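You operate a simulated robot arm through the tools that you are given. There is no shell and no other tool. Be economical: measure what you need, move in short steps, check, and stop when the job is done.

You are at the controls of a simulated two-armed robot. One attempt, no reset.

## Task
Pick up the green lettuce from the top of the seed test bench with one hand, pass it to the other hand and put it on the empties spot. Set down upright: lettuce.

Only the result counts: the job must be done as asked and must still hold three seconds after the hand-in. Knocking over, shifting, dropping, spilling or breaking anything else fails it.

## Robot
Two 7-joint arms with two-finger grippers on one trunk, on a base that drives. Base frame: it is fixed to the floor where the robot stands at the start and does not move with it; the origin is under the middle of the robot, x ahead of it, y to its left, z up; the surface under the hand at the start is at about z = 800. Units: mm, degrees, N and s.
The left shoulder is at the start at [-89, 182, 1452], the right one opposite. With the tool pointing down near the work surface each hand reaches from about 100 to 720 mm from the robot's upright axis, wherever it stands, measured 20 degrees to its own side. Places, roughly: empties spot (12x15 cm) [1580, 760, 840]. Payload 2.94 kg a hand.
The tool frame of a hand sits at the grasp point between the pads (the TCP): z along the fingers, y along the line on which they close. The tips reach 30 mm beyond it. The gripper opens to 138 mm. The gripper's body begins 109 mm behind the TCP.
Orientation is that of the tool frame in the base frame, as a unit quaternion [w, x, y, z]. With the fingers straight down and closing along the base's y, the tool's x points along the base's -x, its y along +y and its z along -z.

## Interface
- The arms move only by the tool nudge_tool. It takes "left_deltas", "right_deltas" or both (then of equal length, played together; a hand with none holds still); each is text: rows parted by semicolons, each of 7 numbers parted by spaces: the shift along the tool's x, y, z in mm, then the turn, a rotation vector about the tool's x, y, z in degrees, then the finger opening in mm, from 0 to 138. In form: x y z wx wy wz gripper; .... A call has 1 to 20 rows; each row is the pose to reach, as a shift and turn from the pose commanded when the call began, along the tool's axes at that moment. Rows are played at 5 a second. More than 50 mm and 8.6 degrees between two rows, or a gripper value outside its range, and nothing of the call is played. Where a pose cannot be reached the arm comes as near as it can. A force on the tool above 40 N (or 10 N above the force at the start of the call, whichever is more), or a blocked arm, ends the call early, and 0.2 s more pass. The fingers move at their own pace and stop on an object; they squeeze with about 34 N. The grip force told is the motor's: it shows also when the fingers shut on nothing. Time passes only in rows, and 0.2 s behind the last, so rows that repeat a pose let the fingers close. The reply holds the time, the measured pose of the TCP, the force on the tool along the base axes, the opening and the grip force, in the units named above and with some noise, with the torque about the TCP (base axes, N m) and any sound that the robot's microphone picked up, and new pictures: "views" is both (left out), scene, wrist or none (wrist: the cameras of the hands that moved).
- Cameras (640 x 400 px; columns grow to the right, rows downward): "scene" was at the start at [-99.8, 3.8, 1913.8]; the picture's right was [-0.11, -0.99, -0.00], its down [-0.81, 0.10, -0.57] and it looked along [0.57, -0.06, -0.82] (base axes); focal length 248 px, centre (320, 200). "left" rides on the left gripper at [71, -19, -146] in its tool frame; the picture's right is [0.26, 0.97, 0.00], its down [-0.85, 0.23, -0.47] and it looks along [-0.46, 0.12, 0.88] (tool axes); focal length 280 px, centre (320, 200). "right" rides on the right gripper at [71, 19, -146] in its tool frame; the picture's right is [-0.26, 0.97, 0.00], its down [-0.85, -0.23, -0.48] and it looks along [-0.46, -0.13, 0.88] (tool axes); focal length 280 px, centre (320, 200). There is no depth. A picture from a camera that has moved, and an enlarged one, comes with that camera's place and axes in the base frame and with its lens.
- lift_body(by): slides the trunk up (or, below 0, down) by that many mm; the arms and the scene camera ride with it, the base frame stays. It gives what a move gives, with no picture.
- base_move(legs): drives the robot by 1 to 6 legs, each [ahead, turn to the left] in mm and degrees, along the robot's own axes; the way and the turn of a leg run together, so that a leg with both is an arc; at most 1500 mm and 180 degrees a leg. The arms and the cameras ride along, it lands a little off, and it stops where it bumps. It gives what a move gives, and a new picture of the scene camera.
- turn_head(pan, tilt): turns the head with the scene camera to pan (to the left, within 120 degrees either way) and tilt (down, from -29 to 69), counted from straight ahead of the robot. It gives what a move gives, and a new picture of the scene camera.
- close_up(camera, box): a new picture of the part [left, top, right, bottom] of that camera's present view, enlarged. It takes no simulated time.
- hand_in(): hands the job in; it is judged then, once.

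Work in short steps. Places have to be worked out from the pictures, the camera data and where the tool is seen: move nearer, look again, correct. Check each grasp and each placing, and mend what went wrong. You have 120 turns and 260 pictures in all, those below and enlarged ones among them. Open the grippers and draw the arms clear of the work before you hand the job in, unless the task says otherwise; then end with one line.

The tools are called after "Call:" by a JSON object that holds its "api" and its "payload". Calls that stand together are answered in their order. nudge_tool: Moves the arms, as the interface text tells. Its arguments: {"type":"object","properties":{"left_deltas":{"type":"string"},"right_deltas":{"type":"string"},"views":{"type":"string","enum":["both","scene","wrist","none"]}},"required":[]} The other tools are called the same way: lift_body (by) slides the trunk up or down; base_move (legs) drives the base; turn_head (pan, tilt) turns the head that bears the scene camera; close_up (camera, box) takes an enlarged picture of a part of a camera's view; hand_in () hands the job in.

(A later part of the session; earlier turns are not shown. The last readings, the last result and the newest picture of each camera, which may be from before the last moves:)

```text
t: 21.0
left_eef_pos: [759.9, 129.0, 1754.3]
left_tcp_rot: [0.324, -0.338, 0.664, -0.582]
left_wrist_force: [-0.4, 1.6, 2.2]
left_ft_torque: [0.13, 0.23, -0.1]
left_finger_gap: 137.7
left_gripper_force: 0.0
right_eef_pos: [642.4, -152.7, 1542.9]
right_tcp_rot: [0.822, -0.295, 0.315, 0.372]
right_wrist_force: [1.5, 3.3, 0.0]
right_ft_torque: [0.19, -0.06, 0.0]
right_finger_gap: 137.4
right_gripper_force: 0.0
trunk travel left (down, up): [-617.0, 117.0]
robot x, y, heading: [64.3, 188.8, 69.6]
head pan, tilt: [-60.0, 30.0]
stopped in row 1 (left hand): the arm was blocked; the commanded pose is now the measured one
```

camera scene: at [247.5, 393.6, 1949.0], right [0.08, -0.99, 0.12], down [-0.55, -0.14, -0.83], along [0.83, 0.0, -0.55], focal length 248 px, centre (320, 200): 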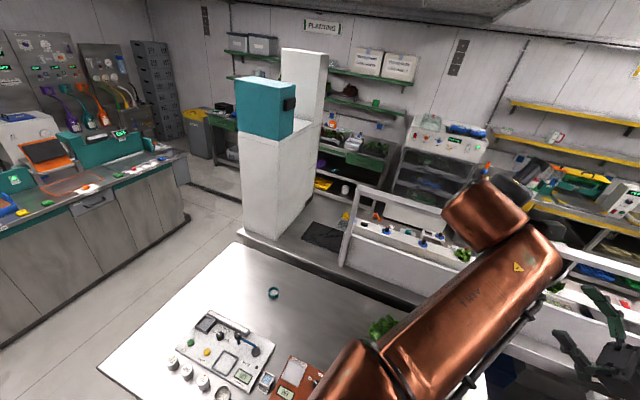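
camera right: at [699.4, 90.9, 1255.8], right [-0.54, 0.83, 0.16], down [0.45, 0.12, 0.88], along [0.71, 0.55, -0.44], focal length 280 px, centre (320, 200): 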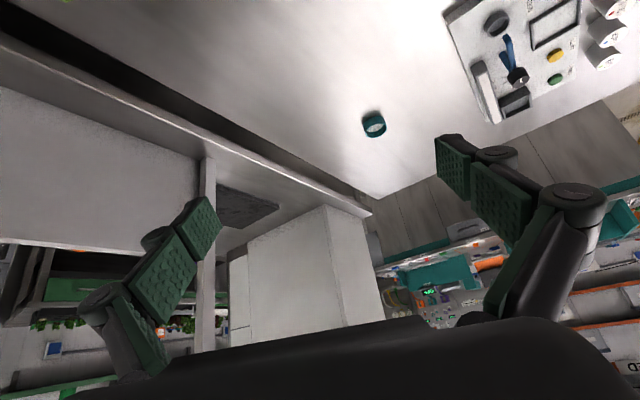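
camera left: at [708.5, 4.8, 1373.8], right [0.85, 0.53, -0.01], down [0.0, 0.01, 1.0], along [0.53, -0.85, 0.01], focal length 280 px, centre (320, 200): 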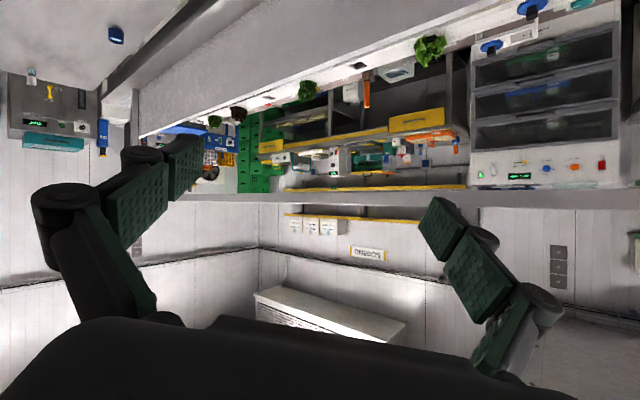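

It looks like the body is tipped ~11° forward from its start posture. I lower the trunk to bring the mass down so it can settle back.

Call:
{"api": "lift_body", "payload": {"by": -150}}

Call:
{"api": "turn_head", "payload": {"pan": -60, "tilt": 55}}

```text
t: 21.3
left_eef_pos: [758.2, 138.3, 1790.2]
left_tcp_rot: [-0.328, 0.393, -0.583, 0.631]
left_wrist_force: [0.8, 2.8, -0.9]
left_ft_torque: [-0.04, -0.04, -0.37]
left_finger_gap: 138.2
left_gripper_force: 0.0
right_eef_pos: [625.1, -219.9, 1529.1]
right_tcp_rot: [0.808, -0.28, 0.233, 0.463]
right_wrist_force: [2.4, 4.0, 2.6]
right_ft_torque: [0.14, -0.12, 0.1]
right_finger_gap: 137.2
right_gripper_force: 0.0
trunk travel left (down, up): [-615.0, 119.0]
robot x, y, heading: [67.7, 199.2, 72.8]
head pan, tilt: [-60.0, 30.0]
stopped: the arm was blocked; the commanded pose is now the measured one
```

```text
t: 22.2
left_eef_pos: [806.5, 32.6, 1765.5]
left_tcp_rot: [0.391, -0.296, 0.671, -0.556]
left_wrist_force: [0.3, -2.3, 0.9]
left_ft_torque: [0.14, 0.05, 0.27]
left_finger_gap: 137.5
left_gripper_force: 0.1
right_eef_pos: [665.2, -279.2, 1492.6]
right_tcp_rot: [0.816, -0.261, 0.265, 0.443]
right_wrist_force: [15.5, 12.0, 1.7]
right_ft_torque: [0.86, -1.47, 1.19]
right_finger_gap: 137.8
right_gripper_force: 0.0
trunk travel left (down, up): [-615.0, 119.0]
robot x, y, heading: [62.5, 163.7, 81.5]
head pan, tilt: [-60.0, 55.0]
camera scene: at [271.7, 282.6, 1911.8], right [0.37, -0.93, 0.03], down [-0.8, -0.33, -0.5], along [0.47, 0.16, -0.87], focal length 248 px, centre (320, 200)
```

scene: 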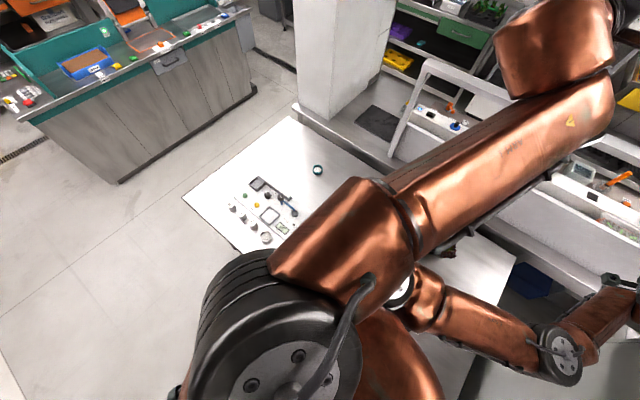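

Call:
{"api": "nudge_tool", "payload": {"left_deltas": "25 8 -38 0 0 0 138;50 16 -76 0 0 0 138;75 24 -114 0 0 0 138", "views": "none"}}

Call:
{"api": "turn_head", "payload": {"pan": -60, "tilt": 40}}

```text
t: 22.5
left_eef_pos: [657.6, -84.6, 1777.1]
left_tcp_rot: [0.454, -0.247, 0.701, -0.491]
left_wrist_force: [-5.1, 2.3, 8.0]
left_ft_torque: [0.49, 0.69, -0.16]
left_finger_gap: 138.1
left_gripper_force: 0.2
right_eef_pos: [626.1, -334.9, 1535.1]
right_tcp_rot: [0.799, -0.238, 0.203, 0.513]
right_wrist_force: [-1.2, 4.9, 1.5]
right_ft_torque: [0.33, 0.1, -0.19]
right_finger_gap: 138.0
right_gripper_force: 0.0
trunk travel left (down, up): [-615.0, 119.0]
robot x, y, heading: [49.5, 111.8, 96.8]
head pan, tilt: [-60.0, 55.0]
stopped in row 1 (left hand): the arm was blocked; the commanded pose is now the measured one
```

```text
t: 23.3
left_eef_pos: [804.1, -32.3, 1770.3]
left_tcp_rot: [0.464, -0.26, 0.694, -0.484]
left_wrist_force: [-4.2, -3.1, 0.6]
left_ft_torque: [0.05, 0.0, 0.61]
left_finger_gap: 137.8
left_gripper_force: 0.1
right_eef_pos: [669.9, -381.3, 1487.4]
right_tcp_rot: [0.809, -0.219, 0.264, 0.477]
right_wrist_force: [15.0, 15.7, -0.4]
right_ft_torque: [1.48, -1.05, 1.76]
right_finger_gap: 138.0
right_gripper_force: 0.1
trunk travel left (down, up): [-615.0, 119.0]
robot x, y, heading: [30.3, 83.5, 97.1]
head pan, tilt: [-60.0, 40.0]
camera scene: at [311.4, 156.6, 1920.7], right [0.6, -0.8, -0.05], down [-0.59, -0.4, -0.7], along [0.53, 0.45, -0.72], focal length 248 px, centre (320, 200)
```

scene: 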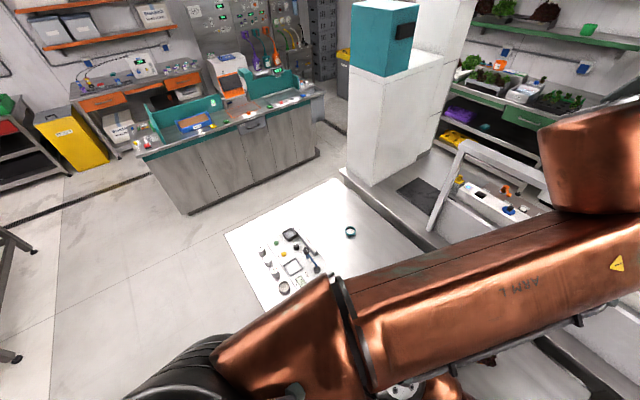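

Heading is ~97°, so driving ahead takes me along +y, away from the right cabinet over open floor. I try that.

Call:
{"api": "base_move", "payload": {"legs": [[300, 0]]}}

```text
t: 24.0
left_eef_pos: [709.1, 39.0, 1866.3]
left_tcp_rot: [0.574, -0.266, 0.668, -0.391]
left_wrist_force: [5.6, -1.7, -2.4]
left_ft_torque: [-0.04, -0.29, -0.03]
left_finger_gap: 137.7
left_gripper_force: 0.0
right_eef_pos: [721.9, -347.3, 1474.0]
right_tcp_rot: [0.642, -0.134, 0.408, 0.635]
right_wrist_force: [-0.5, -3.7, 5.6]
right_ft_torque: [-0.79, 0.12, 0.2]
right_finger_gap: 137.2
right_gripper_force: 0.0
trunk travel left (down, up): [-615.0, 119.0]
robot x, y, heading: [3.2, 3.2, 114.2]
head pan, tilt: [-60.0, 40.0]
stopped in leg 1: the robot was blocked; the commanded pose is now the measured one
camera scene: at [279.9, 88.0, 1926.6], right [0.8, -0.59, -0.08], down [-0.46, -0.53, -0.71], along [0.37, 0.61, -0.7], focal length 248 px, centre (320, 200)
```

scene: 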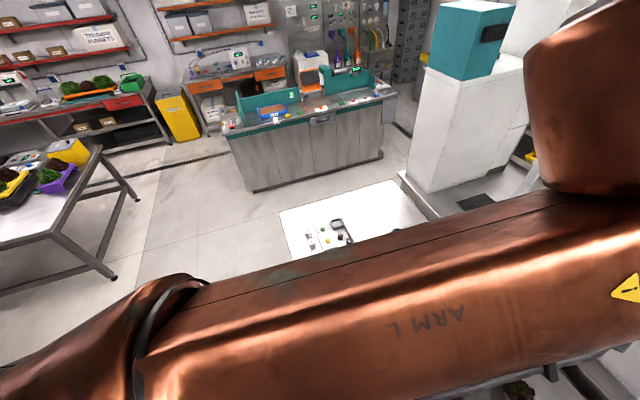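

Call:
{"api": "turn_head", "payload": {"pan": -115, "tilt": 45}}

Call:
{"api": "close_up", "payload": {"camera": "right", "box": [0, 0, 640, 400]}}

Call:
{"api": "close_up", "payload": {"camera": "left", "box": [0, 0, 640, 400]}}

```text
t: 25.3
left_eef_pos: [735.9, 65.3, 1893.3]
left_tcp_rot: [0.596, -0.234, 0.632, -0.435]
left_wrist_force: [1.8, 0.4, -1.2]
left_ft_torque: [-0.02, -0.13, -0.16]
left_finger_gap: 137.8
left_gripper_force: 0.2
right_eef_pos: [722.5, -305.9, 1494.1]
right_tcp_rot: [0.629, -0.204, 0.412, 0.626]
right_wrist_force: [-0.2, -0.7, 1.4]
right_ft_torque: [-0.16, -0.03, 0.02]
right_finger_gap: 137.9
right_gripper_force: 0.1
trunk travel left (down, up): [-615.0, 119.0]
robot x, y, heading: [-18.2, -41.1, 115.1]
head pan, tilt: [-115.0, 45.0]
camera scene: at [304.4, 50.6, 1909.7], right [0.01, -1.0, 0.05], down [-0.79, -0.04, -0.62], along [0.62, -0.04, -0.79], focal length 248 px, centre (320, 200)
```

scene: 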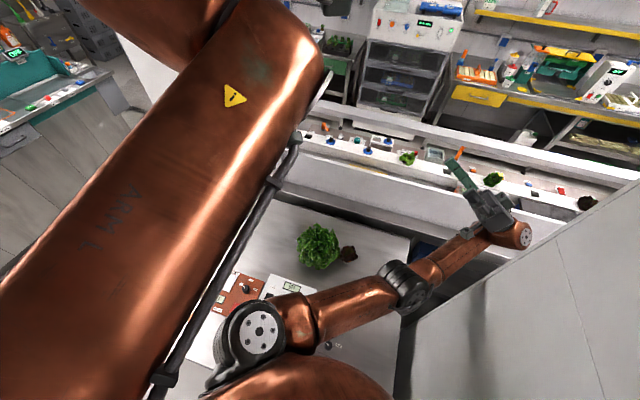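

```text
1.00 times, centred on (320, 200) of right (not enlarged: the box is as wide or as high as the picture)
camera zoom: at [656.4, -373.4, 1357.9], right [-0.89, -0.04, 0.45], down [0.2, -0.93, 0.32], along [0.41, 0.38, 0.83], focal length 280 px, centre (320, 200)
```

zoom: 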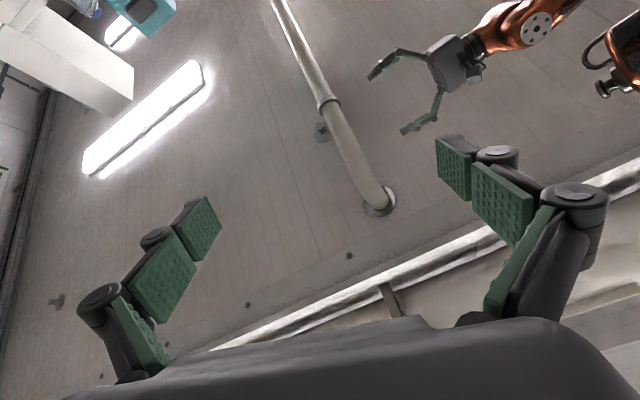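

```text
1.00 times, centred on (320, 200) of left (not enlarged: the box is as wide or as high as the picture)
camera zoom: at [579.8, 36.2, 1857.7], right [0.17, 0.28, -0.95], down [-0.25, 0.94, 0.23], along [0.95, 0.2, 0.23], focal length 280 px, centre (320, 200)
```

zoom: 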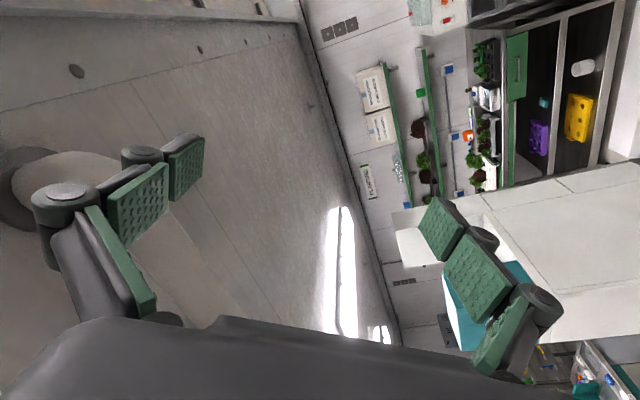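

Robot seems to be leaning its belly on the bench edge. I test a bigger row swinging the left hand away from the bench (-x, +y), to learn if it's accepted.

Call:
{"api": "nudge_tool", "payload": {"left_deltas": "-49 71 -88 0 0 0 138", "views": "none"}}

```text
refused: row 1 steps farther than a row can; nothing moved
```

Call:
{"api": "nudge_tool", "payload": {"left_deltas": "-19 28 -35 0 0 0 138;-38 56 -70 0 0 0 138;-57 84 -105 0 0 0 138", "views": "none"}}

Call:
{"api": "nudge_tool", "payload": {"left_deltas": "-19 28 -35 0 0 0 138;-38 56 -70 0 0 0 138;-57 84 -105 0 0 0 138", "views": "none"}}

Call:
{"api": "turn_head", "payload": {"pan": -100, "tilt": 40}}

```text
t: 25.6
left_eef_pos: [593.7, 106.4, 1963.5]
left_tcp_rot: [0.699, -0.21, 0.586, -0.352]
left_wrist_force: [5.5, -7.9, -11.6]
left_ft_torque: [-0.43, -1.44, 0.84]
left_finger_gap: 137.8
left_gripper_force: 0.1
right_eef_pos: [640.4, -331.3, 1513.1]
right_tcp_rot: [0.603, -0.204, 0.338, 0.693]
right_wrist_force: [19.9, 12.0, 4.0]
right_ft_torque: [0.75, -1.82, 1.81]
right_finger_gap: 138.1
right_gripper_force: 0.4
trunk travel left (down, up): [-615.0, 119.0]
robot x, y, heading: [-11.6, -61.4, 128.1]
head pan, tilt: [-115.0, 45.0]
stopped in row 1 (left hand): the arm was blocked; the commanded pose is now the measured one
```

```text
t: 25.9
left_eef_pos: [475.0, 17.3, 1995.7]
left_tcp_rot: [0.744, -0.203, 0.58, -0.263]
left_wrist_force: [4.1, 4.9, -7.5]
left_ft_torque: [-0.01, -0.77, -0.5]
left_finger_gap: 138.1
left_gripper_force: 0.1
right_eef_pos: [667.7, -272.2, 1435.5]
right_tcp_rot: [0.38, -0.076, 0.44, 0.81]
right_wrist_force: [6.0, -10.7, 4.7]
right_ft_torque: [-1.2, -0.19, 0.66]
right_finger_gap: 137.6
right_gripper_force: 0.0
trunk travel left (down, up): [-615.0, 119.0]
robot x, y, heading: [-22.0, -67.0, 145.9]
head pan, tilt: [-115.0, 45.0]
stopped in row 1 (right hand): the force on the tool passed its limit at 102 N (the readings are from after the stop); the commanded pose is now the measured one
```

```text
t: 26.7
left_eef_pos: [499.9, 26.6, 1960.7]
left_tcp_rot: [0.725, -0.188, 0.609, -0.262]
left_wrist_force: [0.7, -0.5, 1.8]
left_ft_torque: [-0.01, 0.14, 0.1]
left_finger_gap: 137.9
left_gripper_force: 0.1
right_eef_pos: [662.5, -319.9, 1437.4]
right_tcp_rot: [0.45, -0.065, 0.367, 0.811]
right_wrist_force: [2.0, -2.0, -1.2]
right_ft_torque: [-0.02, -0.12, 0.12]
right_finger_gap: 137.8
right_gripper_force: 0.2
trunk travel left (down, up): [-615.0, 119.0]
robot x, y, heading: [-17.1, -36.1, 138.7]
head pan, tilt: [-100.0, 40.0]
camera scene: at [248.2, -90.1, 1930.7], right [0.62, -0.78, -0.1], down [-0.57, -0.37, -0.73], along [0.53, 0.51, -0.67], focal length 248 px, centre (320, 200)
```

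scene: 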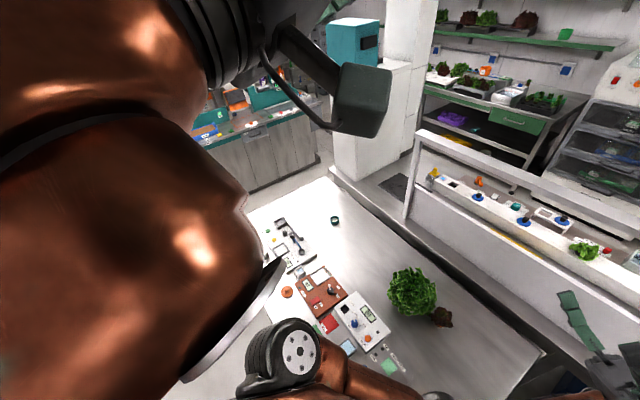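

The body pivots left readily while leaning on the bench. I try a deliberate left turn so that the arms get carried away from the bench side.

Call:
{"api": "base_move", "payload": {"legs": [[0, 60]]}}

```text
t: 27.4
left_eef_pos: [335.2, 4.6, 1947.9]
left_tcp_rot: [0.71, -0.163, 0.602, -0.328]
left_wrist_force: [4.3, -2.6, -2.3]
left_ft_torque: [-0.1, -0.39, 0.16]
left_finger_gap: 137.8
left_gripper_force: 0.1
right_eef_pos: [678.4, -251.8, 1422.8]
right_tcp_rot: [0.358, 0.017, 0.278, 0.891]
right_wrist_force: [1.3, 4.3, -0.5]
right_ft_torque: [0.38, -0.07, 0.13]
right_finger_gap: 137.6
right_gripper_force: 0.0
trunk travel left (down, up): [-615.0, 119.0]
robot x, y, heading: [-12.0, -36.1, 140.0]
head pan, tilt: [-100.0, 40.0]
stopped in leg 1: the robot was blocked; the commanded pose is now the measured one
camera scene: at [194.1, -105.0, 1933.8], right [0.64, -0.76, -0.09], down [-0.55, -0.37, -0.75], along [0.54, 0.53, -0.65], focal length 248 px, centre (320, 200)
```

scene: 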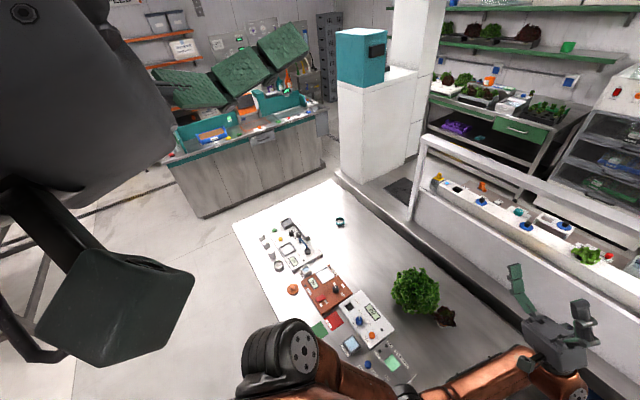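

Lean is easing, left hand passes in front of the head. I continue it toward -x, +y.

Call:
{"api": "nudge_tool", "payload": {"left_deltas": "-13 8 -43 0 0 0 138;-26 16 -86 0 0 0 138;-39 24 -129 0 0 0 138", "views": "none"}}

Call:
{"api": "turn_head", "payload": {"pan": -80, "tilt": 45}}

```text
t: 27.8
left_eef_pos: [125.7, 176.8, 1935.9]
left_tcp_rot: [0.726, -0.176, 0.541, -0.388]
left_wrist_force: [8.2, -4.2, -3.3]
left_ft_torque: [-0.23, -0.78, 0.31]
left_finger_gap: 137.1
left_gripper_force: 0.1
right_eef_pos: [609.0, -118.1, 1437.4]
right_tcp_rot: [0.33, 0.022, 0.279, 0.902]
right_wrist_force: [-1.4, 0.8, -0.9]
right_ft_torque: [0.13, 0.08, -0.09]
right_finger_gap: 138.1
right_gripper_force: 0.1
trunk travel left (down, up): [-615.0, 119.0]
robot x, y, heading: [-13.7, -36.8, 139.9]
head pan, tilt: [-100.0, 40.0]
stopped in row 1 (left hand): the arm was blocked; the commanded pose is now the measured one
```

```text
t: 28.6
left_eef_pos: [256.2, 81.5, 1931.6]
left_tcp_rot: [0.717, -0.164, 0.588, -0.336]
left_wrist_force: [0.0, -0.5, -2.5]
left_ft_torque: [-0.15, -0.17, 0.0]
left_finger_gap: 138.1
left_gripper_force: 0.1
right_eef_pos: [616.0, -173.5, 1465.7]
right_tcp_rot: [0.353, -0.053, 0.306, 0.883]
right_wrist_force: [4.2, -4.5, 0.4]
right_ft_torque: [-0.47, -0.38, 0.34]
right_finger_gap: 137.2
right_gripper_force: 0.0
trunk travel left (down, up): [-615.0, 119.0]
robot x, y, heading: [-16.5, -35.3, 140.0]
head pan, tilt: [-80.0, 45.0]
camera scene: at [60.9, 15.0, 1922.3], right [0.87, -0.5, -0.01], down [-0.36, -0.61, -0.71], along [0.35, 0.61, -0.71], focal length 248 px, centre (320, 200)
```

scene: 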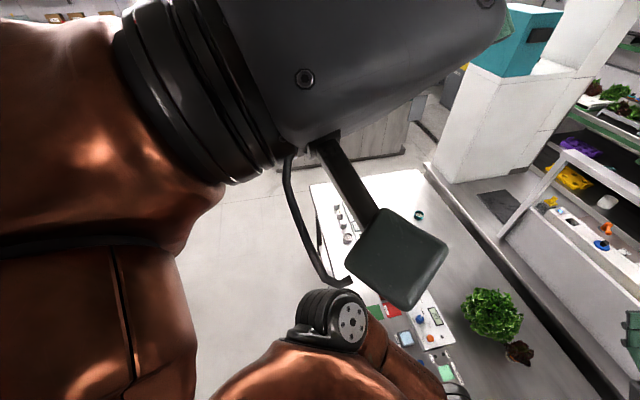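

Base heading is now steady and the body almost upright. I continue the left hand toward robot-front and down a bit.

Call:
{"api": "nudge_tool", "payload": {"left_deltas": "-2 2 -44 0 0 0 138;-4 4 -88 0 0 0 138;-6 6 -132 0 0 0 138;-8 8 -176 0 0 0 138", "views": "none"}}

Call:
{"api": "nudge_tool", "payload": {"left_deltas": "-2 2 -44 0 0 0 138;-4 4 -88 0 0 0 138;-6 6 -132 0 0 0 138;-8 8 -176 0 0 0 138", "views": "none"}}

Call:
{"api": "turn_head", "payload": {"pan": -30, "tilt": 45}}

```text
t: 29.1
left_eef_pos: [53.6, 157.0, 1931.4]
left_tcp_rot: [0.755, -0.143, 0.49, -0.412]
left_wrist_force: [5.0, -2.3, 1.5]
left_ft_torque: [-0.05, -0.05, 0.1]
left_finger_gap: 137.2
left_gripper_force: 0.1
right_eef_pos: [711.3, -147.9, 1399.9]
right_tcp_rot: [0.314, 0.097, 0.24, 0.913]
right_wrist_force: [0.3, 0.6, 1.6]
right_ft_torque: [-0.04, 0.03, 0.03]
right_finger_gap: 138.1
right_gripper_force: 0.1
trunk travel left (down, up): [-615.0, 119.0]
robot x, y, heading: [-12.8, -36.8, 140.0]
head pan, tilt: [-80.0, 45.0]
stopped in row 2 (right hand): the arm was blocked; the commanded pose is now the measured one
```

```text
t: 29.5
left_eef_pos: [-189.9, 317.7, 1865.4]
left_tcp_rot: [0.778, -0.146, 0.427, -0.438]
left_wrist_force: [1.9, 8.7, -3.3]
left_ft_torque: [0.49, -0.41, -0.94]
left_finger_gap: 137.8
left_gripper_force: 0.1
right_eef_pos: [566.1, -6.7, 1442.2]
right_tcp_rot: [0.304, 0.045, 0.238, 0.921]
right_wrist_force: [-5.6, 5.2, -3.7]
right_ft_torque: [0.68, 0.56, -0.4]
right_finger_gap: 138.1
right_gripper_force: 0.0
trunk travel left (down, up): [-615.0, 119.0]
robot x, y, heading: [-13.4, -38.7, 140.2]
head pan, tilt: [-80.0, 45.0]
stopped in row 1 (left hand): the arm was blocked; the commanded pose is now the measured one
```

```text
t: 30.6
left_eef_pos: [-6.0, 182.3, 1911.1]
left_tcp_rot: [0.759, -0.139, 0.485, -0.412]
left_wrist_force: [-1.5, 2.7, -1.0]
left_ft_torque: [0.19, 0.02, -0.29]
left_finger_gap: 137.3
left_gripper_force: 0.0
right_eef_pos: [681.2, -136.2, 1404.3]
right_tcp_rot: [0.321, 0.091, 0.243, 0.911]
right_wrist_force: [-5.6, -3.2, -0.4]
right_ft_torque: [-0.32, 0.66, -0.19]
right_finger_gap: 138.0
right_gripper_force: 0.1
trunk travel left (down, up): [-615.0, 119.0]
robot x, y, heading: [-16.3, -40.0, 139.9]
head pan, tilt: [-30.0, 45.0]
camera scene: at [54.3, -42.8, 1931.4], right [0.94, 0.34, -0.03], down [0.21, -0.64, -0.74], along [-0.27, 0.69, -0.67], focal length 248 px, centre (320, 200)
```

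scene: 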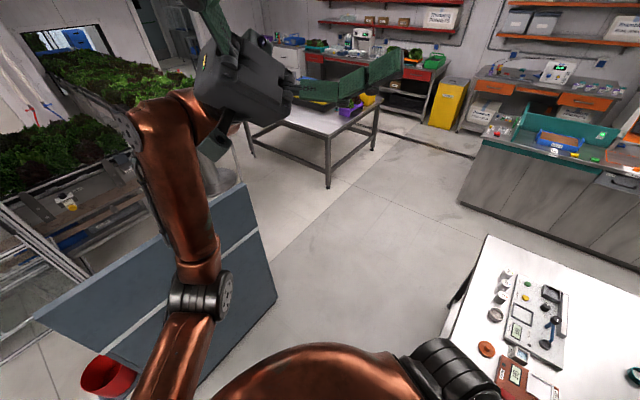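

Robot is nearly upright again, base firm. I let the sway decay with two head sweeps.

Call:
{"api": "turn_head", "payload": {"pan": 60, "tilt": 45}}

Call:
{"api": "turn_head", "payload": {"pan": -110, "tilt": 45}}

Call:
{"api": "turn_head", "payload": {"pan": -90, "tilt": 45}}

```text
t: 32.3
left_eef_pos: [-21.5, 187.7, 1906.7]
left_tcp_rot: [0.761, -0.136, 0.482, -0.413]
left_wrist_force: [0.0, -0.7, -0.9]
left_ft_torque: [0.03, 0.05, -0.02]
left_finger_gap: 137.3
left_gripper_force: 0.0
right_eef_pos: [667.1, -130.6, 1404.7]
right_tcp_rot: [0.32, 0.09, 0.242, 0.912]
right_wrist_force: [-1.0, -1.0, -1.4]
right_ft_torque: [0.01, 0.09, -0.04]
right_finger_gap: 138.2
right_gripper_force: 0.2
trunk travel left (down, up): [-615.0, 119.0]
robot x, y, heading: [-13.7, -37.8, 140.0]
head pan, tilt: [60.0, 45.0]
camera scene: at [-25.5, -126.4, 1927.1], right [-0.34, 0.94, 0.03], down [0.65, 0.26, -0.72], along [-0.68, -0.22, -0.69], focal length 248 px, centre (320, 200)
```

scene: 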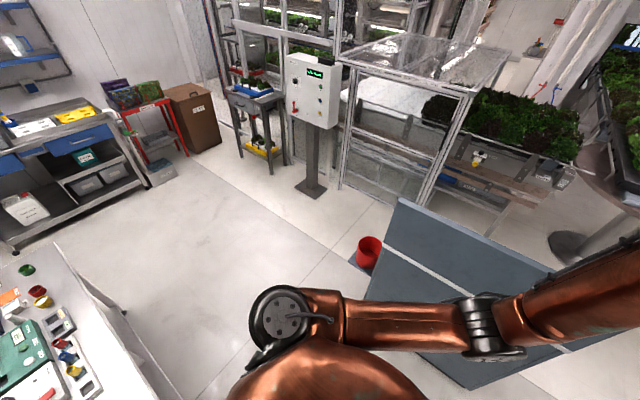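

```text
t: 34.9
left_eef_pos: [-112.3, 293.8, 1887.1]
left_tcp_rot: [0.767, -0.166, 0.433, -0.443]
left_wrist_force: [-0.3, 2.2, -0.5]
left_ft_torque: [0.06, 0.0, -0.17]
left_finger_gap: 138.3
left_gripper_force: 0.0
right_eef_pos: [575.4, -41.5, 1481.3]
right_tcp_rot: [0.32, -0.007, 0.259, 0.911]
right_wrist_force: [-1.1, 1.2, 1.9]
right_ft_torque: [-0.01, 0.12, -0.11]
right_finger_gap: 137.6
right_gripper_force: 0.2
trunk travel left (down, up): [-615.0, 119.0]
robot x, y, heading: [-13.4, -36.8, 140.0]
head pan, tilt: [-110.0, 45.0]
camera scene: at [-1.5, 52.3, 1930.2], right [0.5, -0.86, 0.04], down [-0.59, -0.38, -0.72], along [0.64, 0.33, -0.7], focal length 248 px, centre (320, 200)
```

scene: 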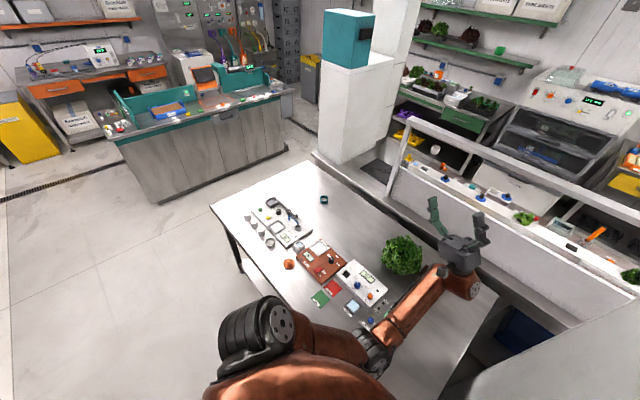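

```text
t: 35.7
left_eef_pos: [-148.7, 306.6, 1878.7]
left_tcp_rot: [0.775, -0.15, 0.435, -0.434]
left_wrist_force: [0.2, 3.4, -0.2]
left_ft_torque: [0.18, 0.04, -0.28]
left_finger_gap: 138.0
left_gripper_force: 0.0
right_eef_pos: [581.3, -23.4, 1447.0]
right_tcp_rot: [0.31, 0.035, 0.249, 0.917]
right_wrist_force: [-2.7, 1.2, -3.0]
right_ft_torque: [0.29, 0.18, -0.13]
right_finger_gap: 138.0
right_gripper_force: 0.0
trunk travel left (down, up): [-615.0, 119.0]
robot x, y, heading: [-13.8, -35.9, 140.4]
head pan, tilt: [-90.0, 45.0]
camera scene: at [35.8, 28.7, 1922.6], right [0.77, -0.64, 0.01], down [-0.45, -0.55, -0.71], along [0.46, 0.54, -0.71], focal length 248 px, centre (320, 200)
```

scene: 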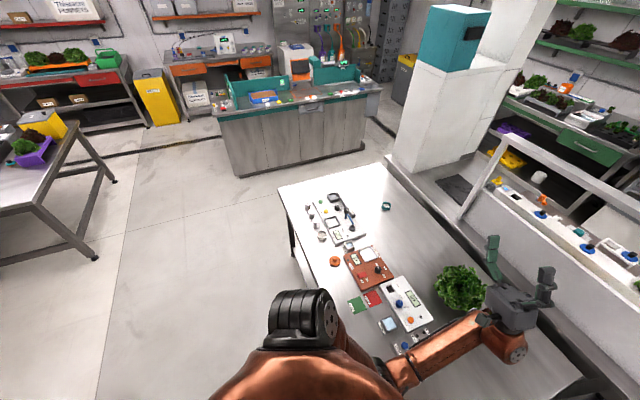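

Now it's free of the bench. I bring the right hand around toward robot-front too; first test a gentle multi-row on both hands.

Call:
{"api": "nudge_tool", "payload": {"left_deltas": "0 0 0 0 0 0 138;0 0 0 0 0 0 138;0 0 0 0 0 0 138;0 0 0 0 0 0 138;0 0 0 0 0 0 138", "right_deltas": "0 0 0 0 0 0 138;0 0 0 0 0 0 138;0 0 0 0 0 0 138;0 0 0 0 0 0 138;0 0 0 0 0 0 138", "views": "none"}}

Call:
{"api": "lift_body", "payload": {"by": -100}}

```text
t: 36.3
left_eef_pos: [-23.1, 203.7, 1891.8]
left_tcp_rot: [0.76, -0.141, 0.47, -0.427]
left_wrist_force: [-2.1, 0.0, -2.1]
left_ft_torque: [-0.02, -0.03, 0.04]
left_finger_gap: 138.0
left_gripper_force: 0.2
right_eef_pos: [633.9, -85.4, 1454.0]
right_tcp_rot: [0.314, 0.008, 0.252, 0.915]
right_wrist_force: [1.0, 0.9, 1.7]
right_ft_torque: [0.05, 0.02, -0.06]
right_finger_gap: 137.3
right_gripper_force: 0.0
trunk travel left (down, up): [-615.0, 119.0]
robot x, y, heading: [-13.9, -39.4, 140.2]
head pan, tilt: [-90.0, 45.0]
stopped in row 2 (right hand): the arm was blocked; the commanded pose is now the measured one
```

```text
t: 37.0
left_eef_pos: [-133.2, 288.0, 1823.9]
left_tcp_rot: [0.772, -0.141, 0.434, -0.443]
left_wrist_force: [3.1, 1.8, 1.5]
left_ft_torque: [0.1, -0.08, -0.23]
left_finger_gap: 137.2
left_gripper_force: 0.0
right_eef_pos: [614.7, 9.6, 1452.8]
right_tcp_rot: [0.29, -0.026, 0.177, 0.94]
right_wrist_force: [0.0, -1.8, -1.3]
right_ft_torque: [-0.16, -0.09, 0.09]
right_finger_gap: 137.8
right_gripper_force: 0.6
trunk travel left (down, up): [-577.0, 157.0]
robot x, y, heading: [-13.3, -41.5, 140.3]
head pan, tilt: [-90.0, 45.0]
stopped: the arm was blocked; the commanded pose is now the measured one
```

Lowering works and lowers the mass. I continue lowering in chunks.

Call:
{"api": "lift_body", "payload": {"by": -100}}

Call:
{"api": "lift_body", "payload": {"by": -100}}

Call:
{"api": "lift_body", "payload": {"by": -100}}

```text
t: 37.6
left_eef_pos: [-38.5, 228.5, 1800.0]
left_tcp_rot: [0.761, -0.148, 0.445, -0.448]
left_wrist_force: [-3.3, 2.8, -1.0]
left_ft_torque: [0.16, 0.1, -0.21]
left_finger_gap: 138.2
left_gripper_force: 0.3
right_eef_pos: [628.0, -4.6, 1432.8]
right_tcp_rot: [0.227, -0.081, 0.15, 0.959]
right_wrist_force: [-0.6, 1.2, 0.5]
right_ft_torque: [0.09, 0.01, 0.02]
right_finger_gap: 137.2
right_gripper_force: 0.0
trunk travel left (down, up): [-542.0, 192.0]
robot x, y, heading: [-16.6, -33.8, 140.3]
head pan, tilt: [-90.0, 45.0]
stopped: the arm was blocked; the commanded pose is now the measured one
```

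```text
t: 38.0
left_eef_pos: [46.6, 139.0, 1807.6]
left_tcp_rot: [0.752, -0.131, 0.486, -0.426]
left_wrist_force: [-1.4, -1.5, -2.4]
left_ft_torque: [-0.1, -0.08, 0.16]
left_finger_gap: 137.8
left_gripper_force: 0.0
right_eef_pos: [719.3, -90.1, 1369.3]
right_tcp_rot: [0.262, -0.003, 0.15, 0.953]
right_wrist_force: [0.8, 0.3, 3.4]
right_ft_torque: [0.09, 0.05, -0.08]
right_finger_gap: 137.8
right_gripper_force: 0.0
trunk travel left (down, up): [-539.0, 195.0]
robot x, y, heading: [-11.9, -40.1, 139.9]
head pan, tilt: [-90.0, 45.0]
stopped: the arm was blocked; the commanded pose is now the measured one
```

```text
t: 38.4
left_eef_pos: [-103.9, 254.5, 1760.4]
left_tcp_rot: [0.768, -0.129, 0.433, -0.454]
left_wrist_force: [3.2, 0.8, 1.5]
left_ft_torque: [0.05, -0.08, -0.14]
left_finger_gap: 137.7
left_gripper_force: 0.0
right_eef_pos: [645.2, 19.3, 1406.8]
right_tcp_rot: [0.271, -0.051, 0.159, 0.948]
right_wrist_force: [-0.1, -5.5, 0.8]
right_ft_torque: [-0.59, -0.08, 0.01]
right_finger_gap: 138.3
right_gripper_force: 0.1
trunk travel left (down, up): [-531.0, 203.0]
robot x, y, heading: [-13.7, -38.5, 140.1]
head pan, tilt: [-90.0, 45.0]
stopped: the arm was blocked; the commanded pose is now the measured one
```

I let it settle fully with small head moves, then check how far the hold pose is from the commanded one.

Call:
{"api": "turn_head", "payload": {"pan": -70, "tilt": 45}}

Call:
{"api": "turn_head", "payload": {"pan": -90, "tilt": 45}}

Call:
{"api": "turn_head", "payload": {"pan": -100, "tilt": 45}}

Call:
{"api": "turn_head", "payload": {"pan": -105, "tilt": 45}}

```text
t: 39.2
left_eef_pos: [-11.0, 179.3, 1786.7]
left_tcp_rot: [0.758, -0.126, 0.467, -0.438]
left_wrist_force: [-1.4, 0.5, 0.1]
left_ft_torque: [0.06, 0.12, -0.06]
left_finger_gap: 137.8
left_gripper_force: 0.0
right_eef_pos: [698.3, -57.8, 1366.1]
right_tcp_rot: [0.275, -0.003, 0.154, 0.949]
right_wrist_force: [-4.4, -1.2, 0.1]
right_ft_torque: [-0.1, 0.46, -0.17]
right_finger_gap: 137.6
right_gripper_force: 0.1
trunk travel left (down, up): [-531.0, 203.0]
robot x, y, heading: [-12.7, -37.7, 139.7]
head pan, tilt: [-70.0, 45.0]
camera scene: at [79.1, -16.2, 1844.5], right [0.94, -0.34, -0.04], down [-0.27, -0.65, -0.72], along [0.22, 0.68, -0.7], focal length 248 px, centre (320, 200)
```

scene: 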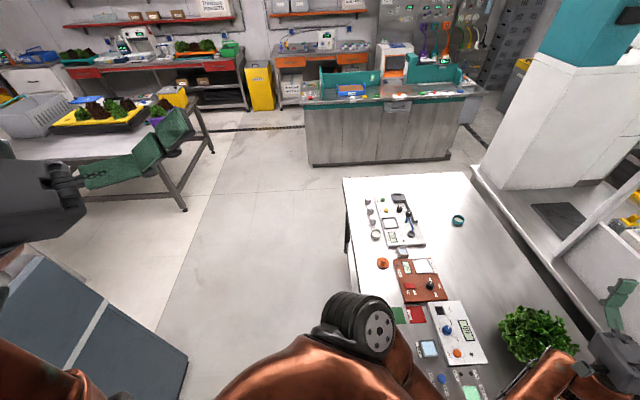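

```text
t: 40.0
left_eef_pos: [-76.4, 234.9, 1772.7]
left_tcp_rot: [0.765, -0.13, 0.443, -0.449]
left_wrist_force: [-0.7, 0.1, -0.1]
left_ft_torque: [0.01, 0.06, 0.05]
left_finger_gap: 138.1
left_gripper_force: 0.1
right_eef_pos: [643.6, -9.2, 1389.3]
right_tcp_rot: [0.272, -0.03, 0.161, 0.948]
right_wrist_force: [-0.8, 1.7, 0.4]
right_ft_torque: [0.09, 0.13, -0.03]
right_finger_gap: 137.4
right_gripper_force: 0.0
trunk travel left (down, up): [-531.0, 203.0]
robot x, y, heading: [-17.2, -39.5, 139.9]
head pan, tilt: [-90.0, 45.0]
camera scene: at [-1.6, 59.8, 1842.9], right [0.77, -0.64, 0.03], down [-0.43, -0.56, -0.71], along [0.47, 0.53, -0.71], focal length 248 px, centre (320, 200)
```

scene: 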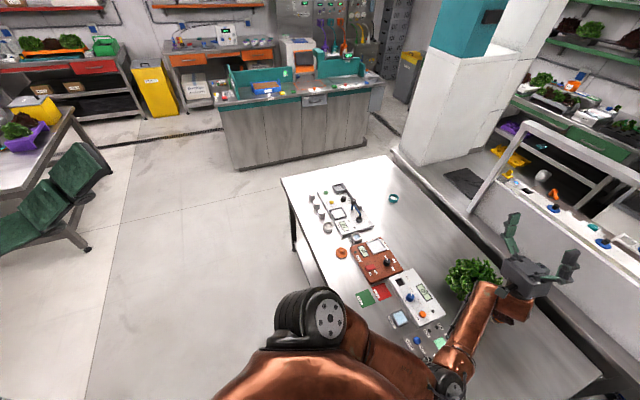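

```text
t: 40.7
left_eef_pos: [-112.9, 267.0, 1767.8]
left_tcp_rot: [0.771, -0.136, 0.428, -0.452]
left_wrist_force: [-3.2, 2.9, -0.7]
left_ft_torque: [0.16, 0.13, -0.15]
left_finger_gap: 138.0
left_gripper_force: 0.0
right_eef_pos: [625.6, 17.1, 1404.0]
right_tcp_rot: [0.271, -0.044, 0.164, 0.947]
right_wrist_force: [-1.3, -0.3, -1.5]
right_ft_torque: [0.02, 0.15, -0.02]
right_finger_gap: 137.6
right_gripper_force: 0.0
trunk travel left (down, up): [-531.0, 203.0]
robot x, y, heading: [-13.3, -38.6, 140.0]
head pan, tilt: [-100.0, 45.0]
camera scene: at [28.8, 33.3, 1840.0], right [0.65, -0.76, 0.02], down [-0.53, -0.47, -0.71], along [0.55, 0.45, -0.71], focal length 248 px, centre (320, 200)
```

scene: 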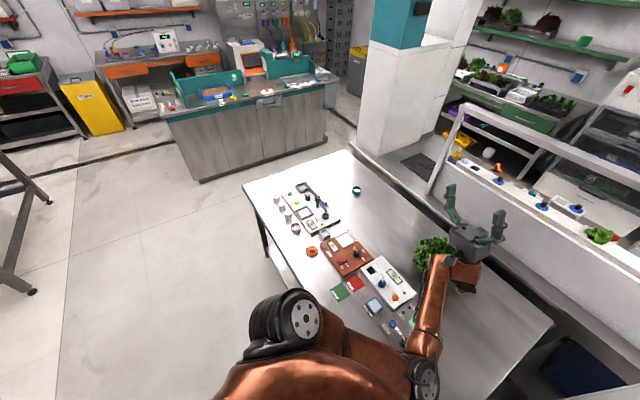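

```text
t: 41.4
left_eef_pos: [-42.9, 208.6, 1780.5]
left_tcp_rot: [0.762, -0.129, 0.455, -0.444]
left_wrist_force: [0.9, -1.5, 0.7]
left_ft_torque: [-0.08, -0.08, 0.08]
left_finger_gap: 137.6
left_gripper_force: 0.0
right_eef_pos: [676.8, -28.7, 1384.8]
right_tcp_rot: [0.272, -0.022, 0.155, 0.95]
right_wrist_force: [1.3, 1.8, 1.2]
right_ft_torque: [0.07, -0.14, 0.0]
right_finger_gap: 137.8
right_gripper_force: 0.1
trunk travel left (down, up): [-531.0, 203.0]
robot x, y, heading: [-14.9, -41.1, 140.2]
head pan, tilt: [-105.0, 45.0]
camera scene: at [96.7, -28.2, 1841.2], right [0.57, -0.82, -0.03], down [-0.59, -0.39, -0.7], along [0.56, 0.42, -0.71], focal length 248 px, centre (320, 200)
```

scene: 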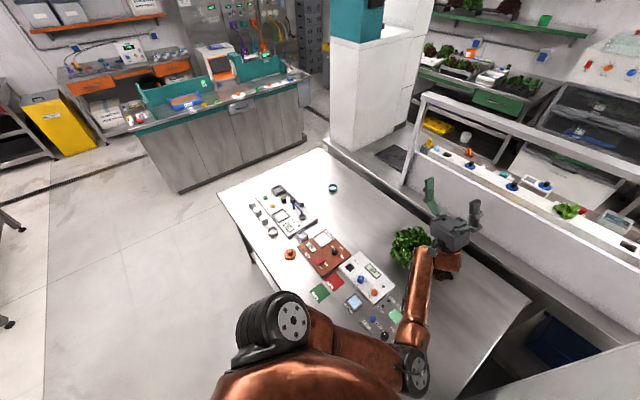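

The body rocks fore-aft with slow damping. I let it ring down with longer sweeps.

Call:
{"api": "turn_head", "payload": {"pan": 0, "tilt": 60}}

Call:
{"api": "turn_head", "payload": {"pan": 0, "tilt": -25}}

Call:
{"api": "turn_head", "payload": {"pan": 0, "tilt": 60}}

Call:
{"api": "turn_head", "payload": {"pan": 0, "tilt": -25}}

Call:
{"api": "turn_head", "payload": {"pan": 0, "tilt": 45}}

```text
t: 43.2
left_eef_pos: [-65.2, 226.5, 1776.3]
left_tcp_rot: [0.764, -0.131, 0.449, -0.445]
left_wrist_force: [1.7, -1.1, 0.0]
left_ft_torque: [-0.05, -0.04, 0.06]
left_finger_gap: 137.8
left_gripper_force: 0.0
right_eef_pos: [659.3, -19.4, 1380.8]
right_tcp_rot: [0.274, -0.022, 0.159, 0.948]
right_wrist_force: [1.2, -0.1, -0.2]
right_ft_torque: [-0.05, -0.14, 0.03]
right_finger_gap: 138.2
right_gripper_force: 0.0
trunk travel left (down, up): [-531.0, 203.0]
robot x, y, heading: [-13.5, -40.3, 140.1]
head pan, tilt: [0.0, 60.0]
camera scene: at [-53.8, -3.6, 1819.7], right [0.64, 0.77, 0.0], down [0.66, -0.56, -0.5], along [-0.39, 0.32, -0.86], focal length 248 px, centre (320, 200)
```

scene: 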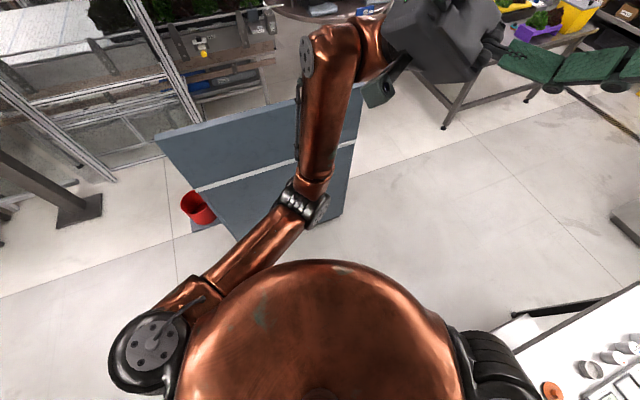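

```text
t: 44.8
left_eef_pos: [-69.0, 230.8, 1774.7]
left_tcp_rot: [0.765, -0.132, 0.446, -0.446]
left_wrist_force: [0.9, -0.4, 0.2]
left_ft_torque: [0.01, -0.05, -0.02]
left_finger_gap: 137.8
left_gripper_force: 0.1
right_eef_pos: [654.4, -15.1, 1382.5]
right_tcp_rot: [0.274, -0.024, 0.161, 0.948]
right_wrist_force: [-0.4, -0.4, -0.6]
right_ft_torque: [0.0, 0.01, 0.0]
right_finger_gap: 137.8
right_gripper_force: 0.1
trunk travel left (down, up): [-531.0, 203.0]
robot x, y, heading: [-15.7, -37.9, 139.9]
head pan, tilt: [0.0, -25.0]
camera scene: at [-62.4, 3.3, 1945.6], right [0.64, 0.77, 0.0], down [-0.32, 0.27, -0.91], along [-0.7, 0.58, 0.42], focal length 248 px, centre (320, 200)
```

scene: 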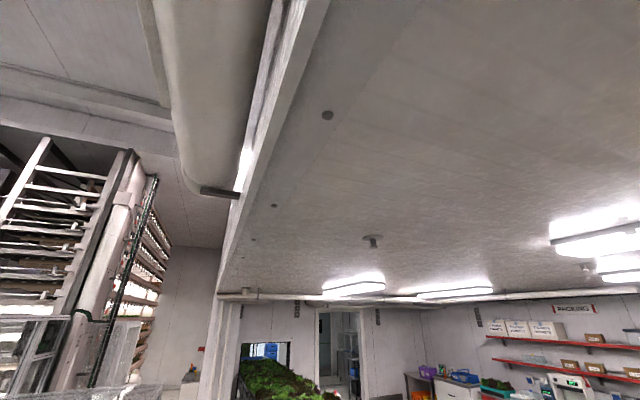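

```text
t: 46.4
left_eef_pos: [-70.1, 230.8, 1775.2]
left_tcp_rot: [0.764, -0.132, 0.446, -0.446]
left_wrist_force: [0.5, -0.5, -0.2]
left_ft_torque: [0.05, -0.03, -0.02]
left_finger_gap: 138.2
left_gripper_force: 0.2
right_eef_pos: [653.8, -15.7, 1384.4]
right_tcp_rot: [0.274, -0.022, 0.161, 0.948]
right_wrist_force: [0.1, -0.1, 0.3]
right_ft_torque: [0.03, 0.0, 0.01]
right_finger_gap: 137.9
right_gripper_force: 0.0
trunk travel left (down, up): [-531.0, 203.0]
robot x, y, heading: [-13.6, -37.1, 140.1]
head pan, tilt: [0.0, 60.0]
camera scene: at [-59.0, 0.2, 1819.6], right [0.64, 0.77, 0.0], down [0.66, -0.56, -0.5], along [-0.38, 0.32, -0.87], focal length 248 px, centre (320, 200)
```

scene: 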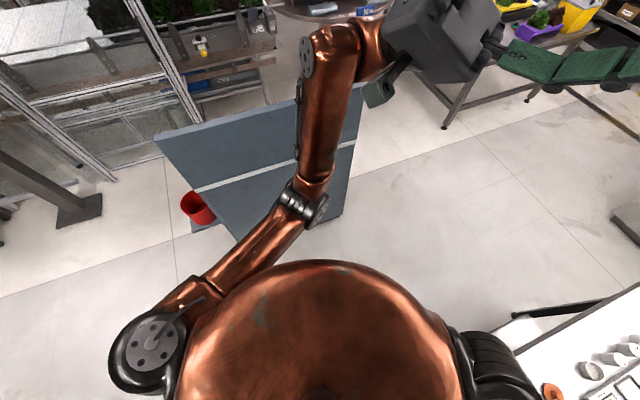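

```text
t: 48.0
left_eef_pos: [-70.0, 230.5, 1775.6]
left_tcp_rot: [0.765, -0.132, 0.446, -0.446]
left_wrist_force: [0.0, 0.5, 0.0]
left_ft_torque: [0.01, -0.01, -0.02]
left_finger_gap: 138.2
left_gripper_force: 0.1
right_eef_pos: [655.5, -14.9, 1383.2]
right_tcp_rot: [0.274, -0.023, 0.16, 0.948]
right_wrist_force: [0.3, -0.7, 0.5]
right_ft_torque: [-0.02, 0.0, 0.01]
right_finger_gap: 137.8
right_gripper_force: 0.0
trunk travel left (down, up): [-531.0, 203.0]
robot x, y, heading: [-12.6, -41.1, 140.1]
head pan, tilt: [0.0, -25.0]
camera scene: at [-62.3, 3.0, 1945.6], right [0.64, 0.77, 0.0], down [-0.32, 0.27, -0.91], along [-0.7, 0.58, 0.42], focal length 248 px, centre (320, 200)
```

scene: 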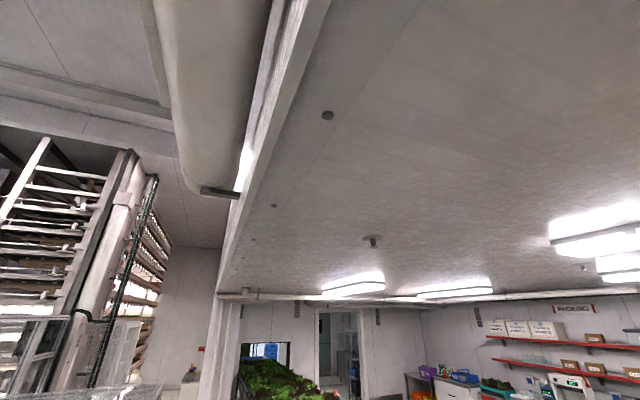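

```text
t: 49.4
left_eef_pos: [-70.3, 230.7, 1775.2]
left_tcp_rot: [0.765, -0.132, 0.446, -0.446]
left_wrist_force: [-1.3, 0.1, 0.1]
left_ft_torque: [0.0, 0.02, -0.01]
left_finger_gap: 137.9
left_gripper_force: 0.1
right_eef_pos: [654.0, -16.3, 1383.7]
right_tcp_rot: [0.274, -0.023, 0.161, 0.948]
right_wrist_force: [0.8, 0.0, -0.9]
right_ft_torque: [0.01, 0.0, 0.0]
right_finger_gap: 138.1
right_gripper_force: 0.0
trunk travel left (down, up): [-531.0, 203.0]
robot x, y, heading: [-12.8, -36.8, 140.2]
head pan, tilt: [0.0, 45.0]
camera scene: at [-70.3, 9.6, 1839.1], right [0.64, 0.77, 0.0], down [0.54, -0.45, -0.71], along [-0.54, 0.45, -0.71], focal length 248 px, centre (320, 200)
```

scene: 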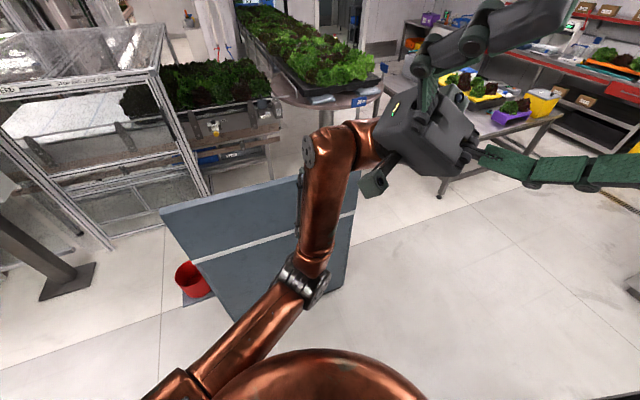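

Fully settled and exactly upright now. I command both hands to their present poses (correcting the offset from the last stop) and hold.

Call:
{"api": "nudge_tool", "payload": {"left_deltas": "18 -2 40 0 0 0 138;18 -2 40 0 0 0 138;18 -2 40 0 0 0 138;18 -2 40 0 0 0 138", "right_deltas": "-21 17 -33 0 0 0 138;-21 17 -33 0 0 0 138;-21 17 -33 0 0 0 138;-21 17 -33 0 0 0 138", "views": "none"}}

```text
t: 50.4
left_eef_pos: [-36.7, 207.1, 1787.3]
left_tcp_rot: [0.765, -0.131, 0.445, -0.447]
left_wrist_force: [0.3, -0.4, -0.2]
left_ft_torque: [0.0, -0.01, -0.02]
left_finger_gap: 138.5
left_gripper_force: 0.1
right_eef_pos: [660.7, -51.6, 1358.1]
right_tcp_rot: [0.274, -0.023, 0.16, 0.948]
right_wrist_force: [0.2, 0.4, 0.1]
right_ft_torque: [0.01, 0.03, 0.01]
right_finger_gap: 138.0
right_gripper_force: 0.0
trunk travel left (down, up): [-531.0, 203.0]
robot x, y, heading: [-12.9, -40.0, 140.0]
head pan, tilt: [0.0, 45.0]
```

Control is sound when the body is still: it followed exactly. Now I unfold the left arm: forward and leftward while turning the hand towards pointing down, gently.

Call:
{"api": "nudge_tool", "payload": {"left_deltas": "-20 -3 -22 -6.7 -1.2 -2.8 138;-40 -6 -44 -13.4 -2.4 -5.6 138;-60 -9 -66 -20.1 -3.6 -8.3 138;-80 -12 -88 -26.8 -4.8 -11.1 138;-102 -14 -108 -33.5 -6 -13.9 138;-79 -22 -129 -40.2 -7.3 -16.7 138;-56 -30 -149 -46.9 -8.5 -19.5 138;-33 -38 -170 -53.6 -9.7 -22.2 138;-10 -46 -190 -60.3 -10.9 -25 138;13 -54 -211 -67 -12.1 -27.8 138;13 -54 -211 -67 -12.1 -27.8 138", "views": "scene"}}

```text
t: 52.8
left_eef_pos: [-231.3, 208.2, 1692.3]
left_tcp_rot: [-0.482, 0.669, -0.496, 0.274]
left_wrist_force: [-0.7, 0.5, -0.8]
left_ft_torque: [-0.01, -0.01, -0.05]
left_finger_gap: 138.0
left_gripper_force: 0.1
right_eef_pos: [660.8, -51.3, 1359.4]
right_tcp_rot: [0.275, -0.023, 0.161, 0.948]
right_wrist_force: [-0.1, 0.6, -0.1]
right_ft_torque: [0.03, 0.04, 0.03]
right_finger_gap: 138.2
right_gripper_force: 0.1
trunk travel left (down, up): [-531.0, 203.0]
robot x, y, heading: [-9.9, -38.1, 140.1]
head pan, tilt: [0.0, 45.0]
camera scene: at [-70.3, 10.5, 1839.0], right [0.64, 0.77, 0.0], down [0.54, -0.45, -0.71], along [-0.54, 0.45, -0.71], focal length 248 px, centre (320, 200)
```

scene: 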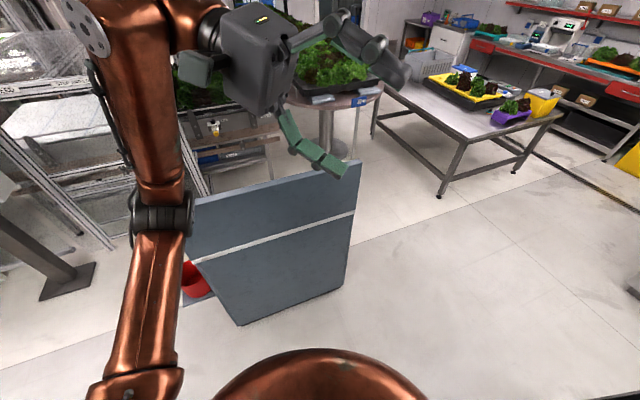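

Works precisely with the base still. I continue unfolding the left and start swinging the right arm round from behind to the robot's right side, at z≈1360.

Call:
{"api": "nudge_tool", "payload": {"left_deltas": "6 33 -8 -4.9 -0.9 -2 138;13 66 -15 -9.7 -1.8 -4 138;19 99 -23 -14.6 -2.6 -6 138;26 132 -30 -19.4 -3.5 -8 138;32 165 -38 -24.3 -4.4 -10 138;39 199 -45 -29.2 -5.3 -12.1 138;45 232 -53 -34 -6.2 -14.1 138;51 265 -61 -38.9 -7 -16.1 138;58 298 -68 -43.7 -7.9 -18.1 138;64 331 -76 -48.6 -8.8 -20.1 138;71 364 -83 -53.5 -9.7 -22.1 138;77 397 -91 -58.3 -10.6 -24.1 138;84 430 -98 -63.2 -11.4 -26.1 138;90 463 -106 -68 -12.3 -28.2 138", "right_deltas": "14 -41 14 -0.6 1.3 4.3 138;31 -80 29 -1.2 2.6 8.5 138;51 -118 43 -1.8 4 12.8 138;75 -154 58 -2.4 5.3 17 138;102 -188 72 -3 6.6 21.3 138;131 -220 86 -3.6 7.9 25.6 138;163 -249 99 -4.2 9.2 29.8 138;198 -276 112 -4.8 10.6 34.1 138;234 -300 125 -5.3 11.9 38.3 138;272 -321 137 -5.9 13.2 42.6 138;313 -339 148 -6.5 14.5 46.9 138;354 -355 158 -7.1 15.8 51.1 138;397 -366 168 -7.7 17.2 55.4 138;441 -374 177 -8.3 18.5 59.6 138", "views": "scene"}}

```text
t: 55.8
left_eef_pos: [-474.1, 66.6, 1297.6]
left_tcp_rot: [-0.003, 0.938, -0.345, -0.011]
left_wrist_force: [-0.4, -0.3, 0.1]
left_ft_torque: [-0.05, -0.04, 0.01]
left_finger_gap: 137.9
left_gripper_force: 0.0
right_eef_pos: [492.1, 531.3, 1358.5]
right_tcp_rot: [-0.26, -0.105, 0.126, 0.952]
right_wrist_force: [-0.1, -0.1, 0.3]
right_ft_torque: [-0.01, 0.02, 0.0]
right_finger_gap: 138.0
right_gripper_force: 0.0
trunk travel left (down, up): [-531.0, 203.0]
robot x, y, heading: [-13.6, -35.5, 140.2]
head pan, tilt: [0.0, 45.0]
camera scene: at [-71.9, 11.1, 1838.9], right [0.64, 0.77, 0.0], down [0.54, -0.45, -0.71], along [-0.54, 0.45, -0.71], focal length 248 px, centre (320, 200)
```

scene: 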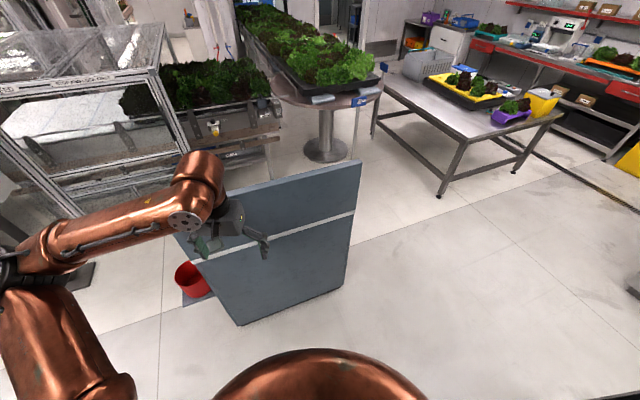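

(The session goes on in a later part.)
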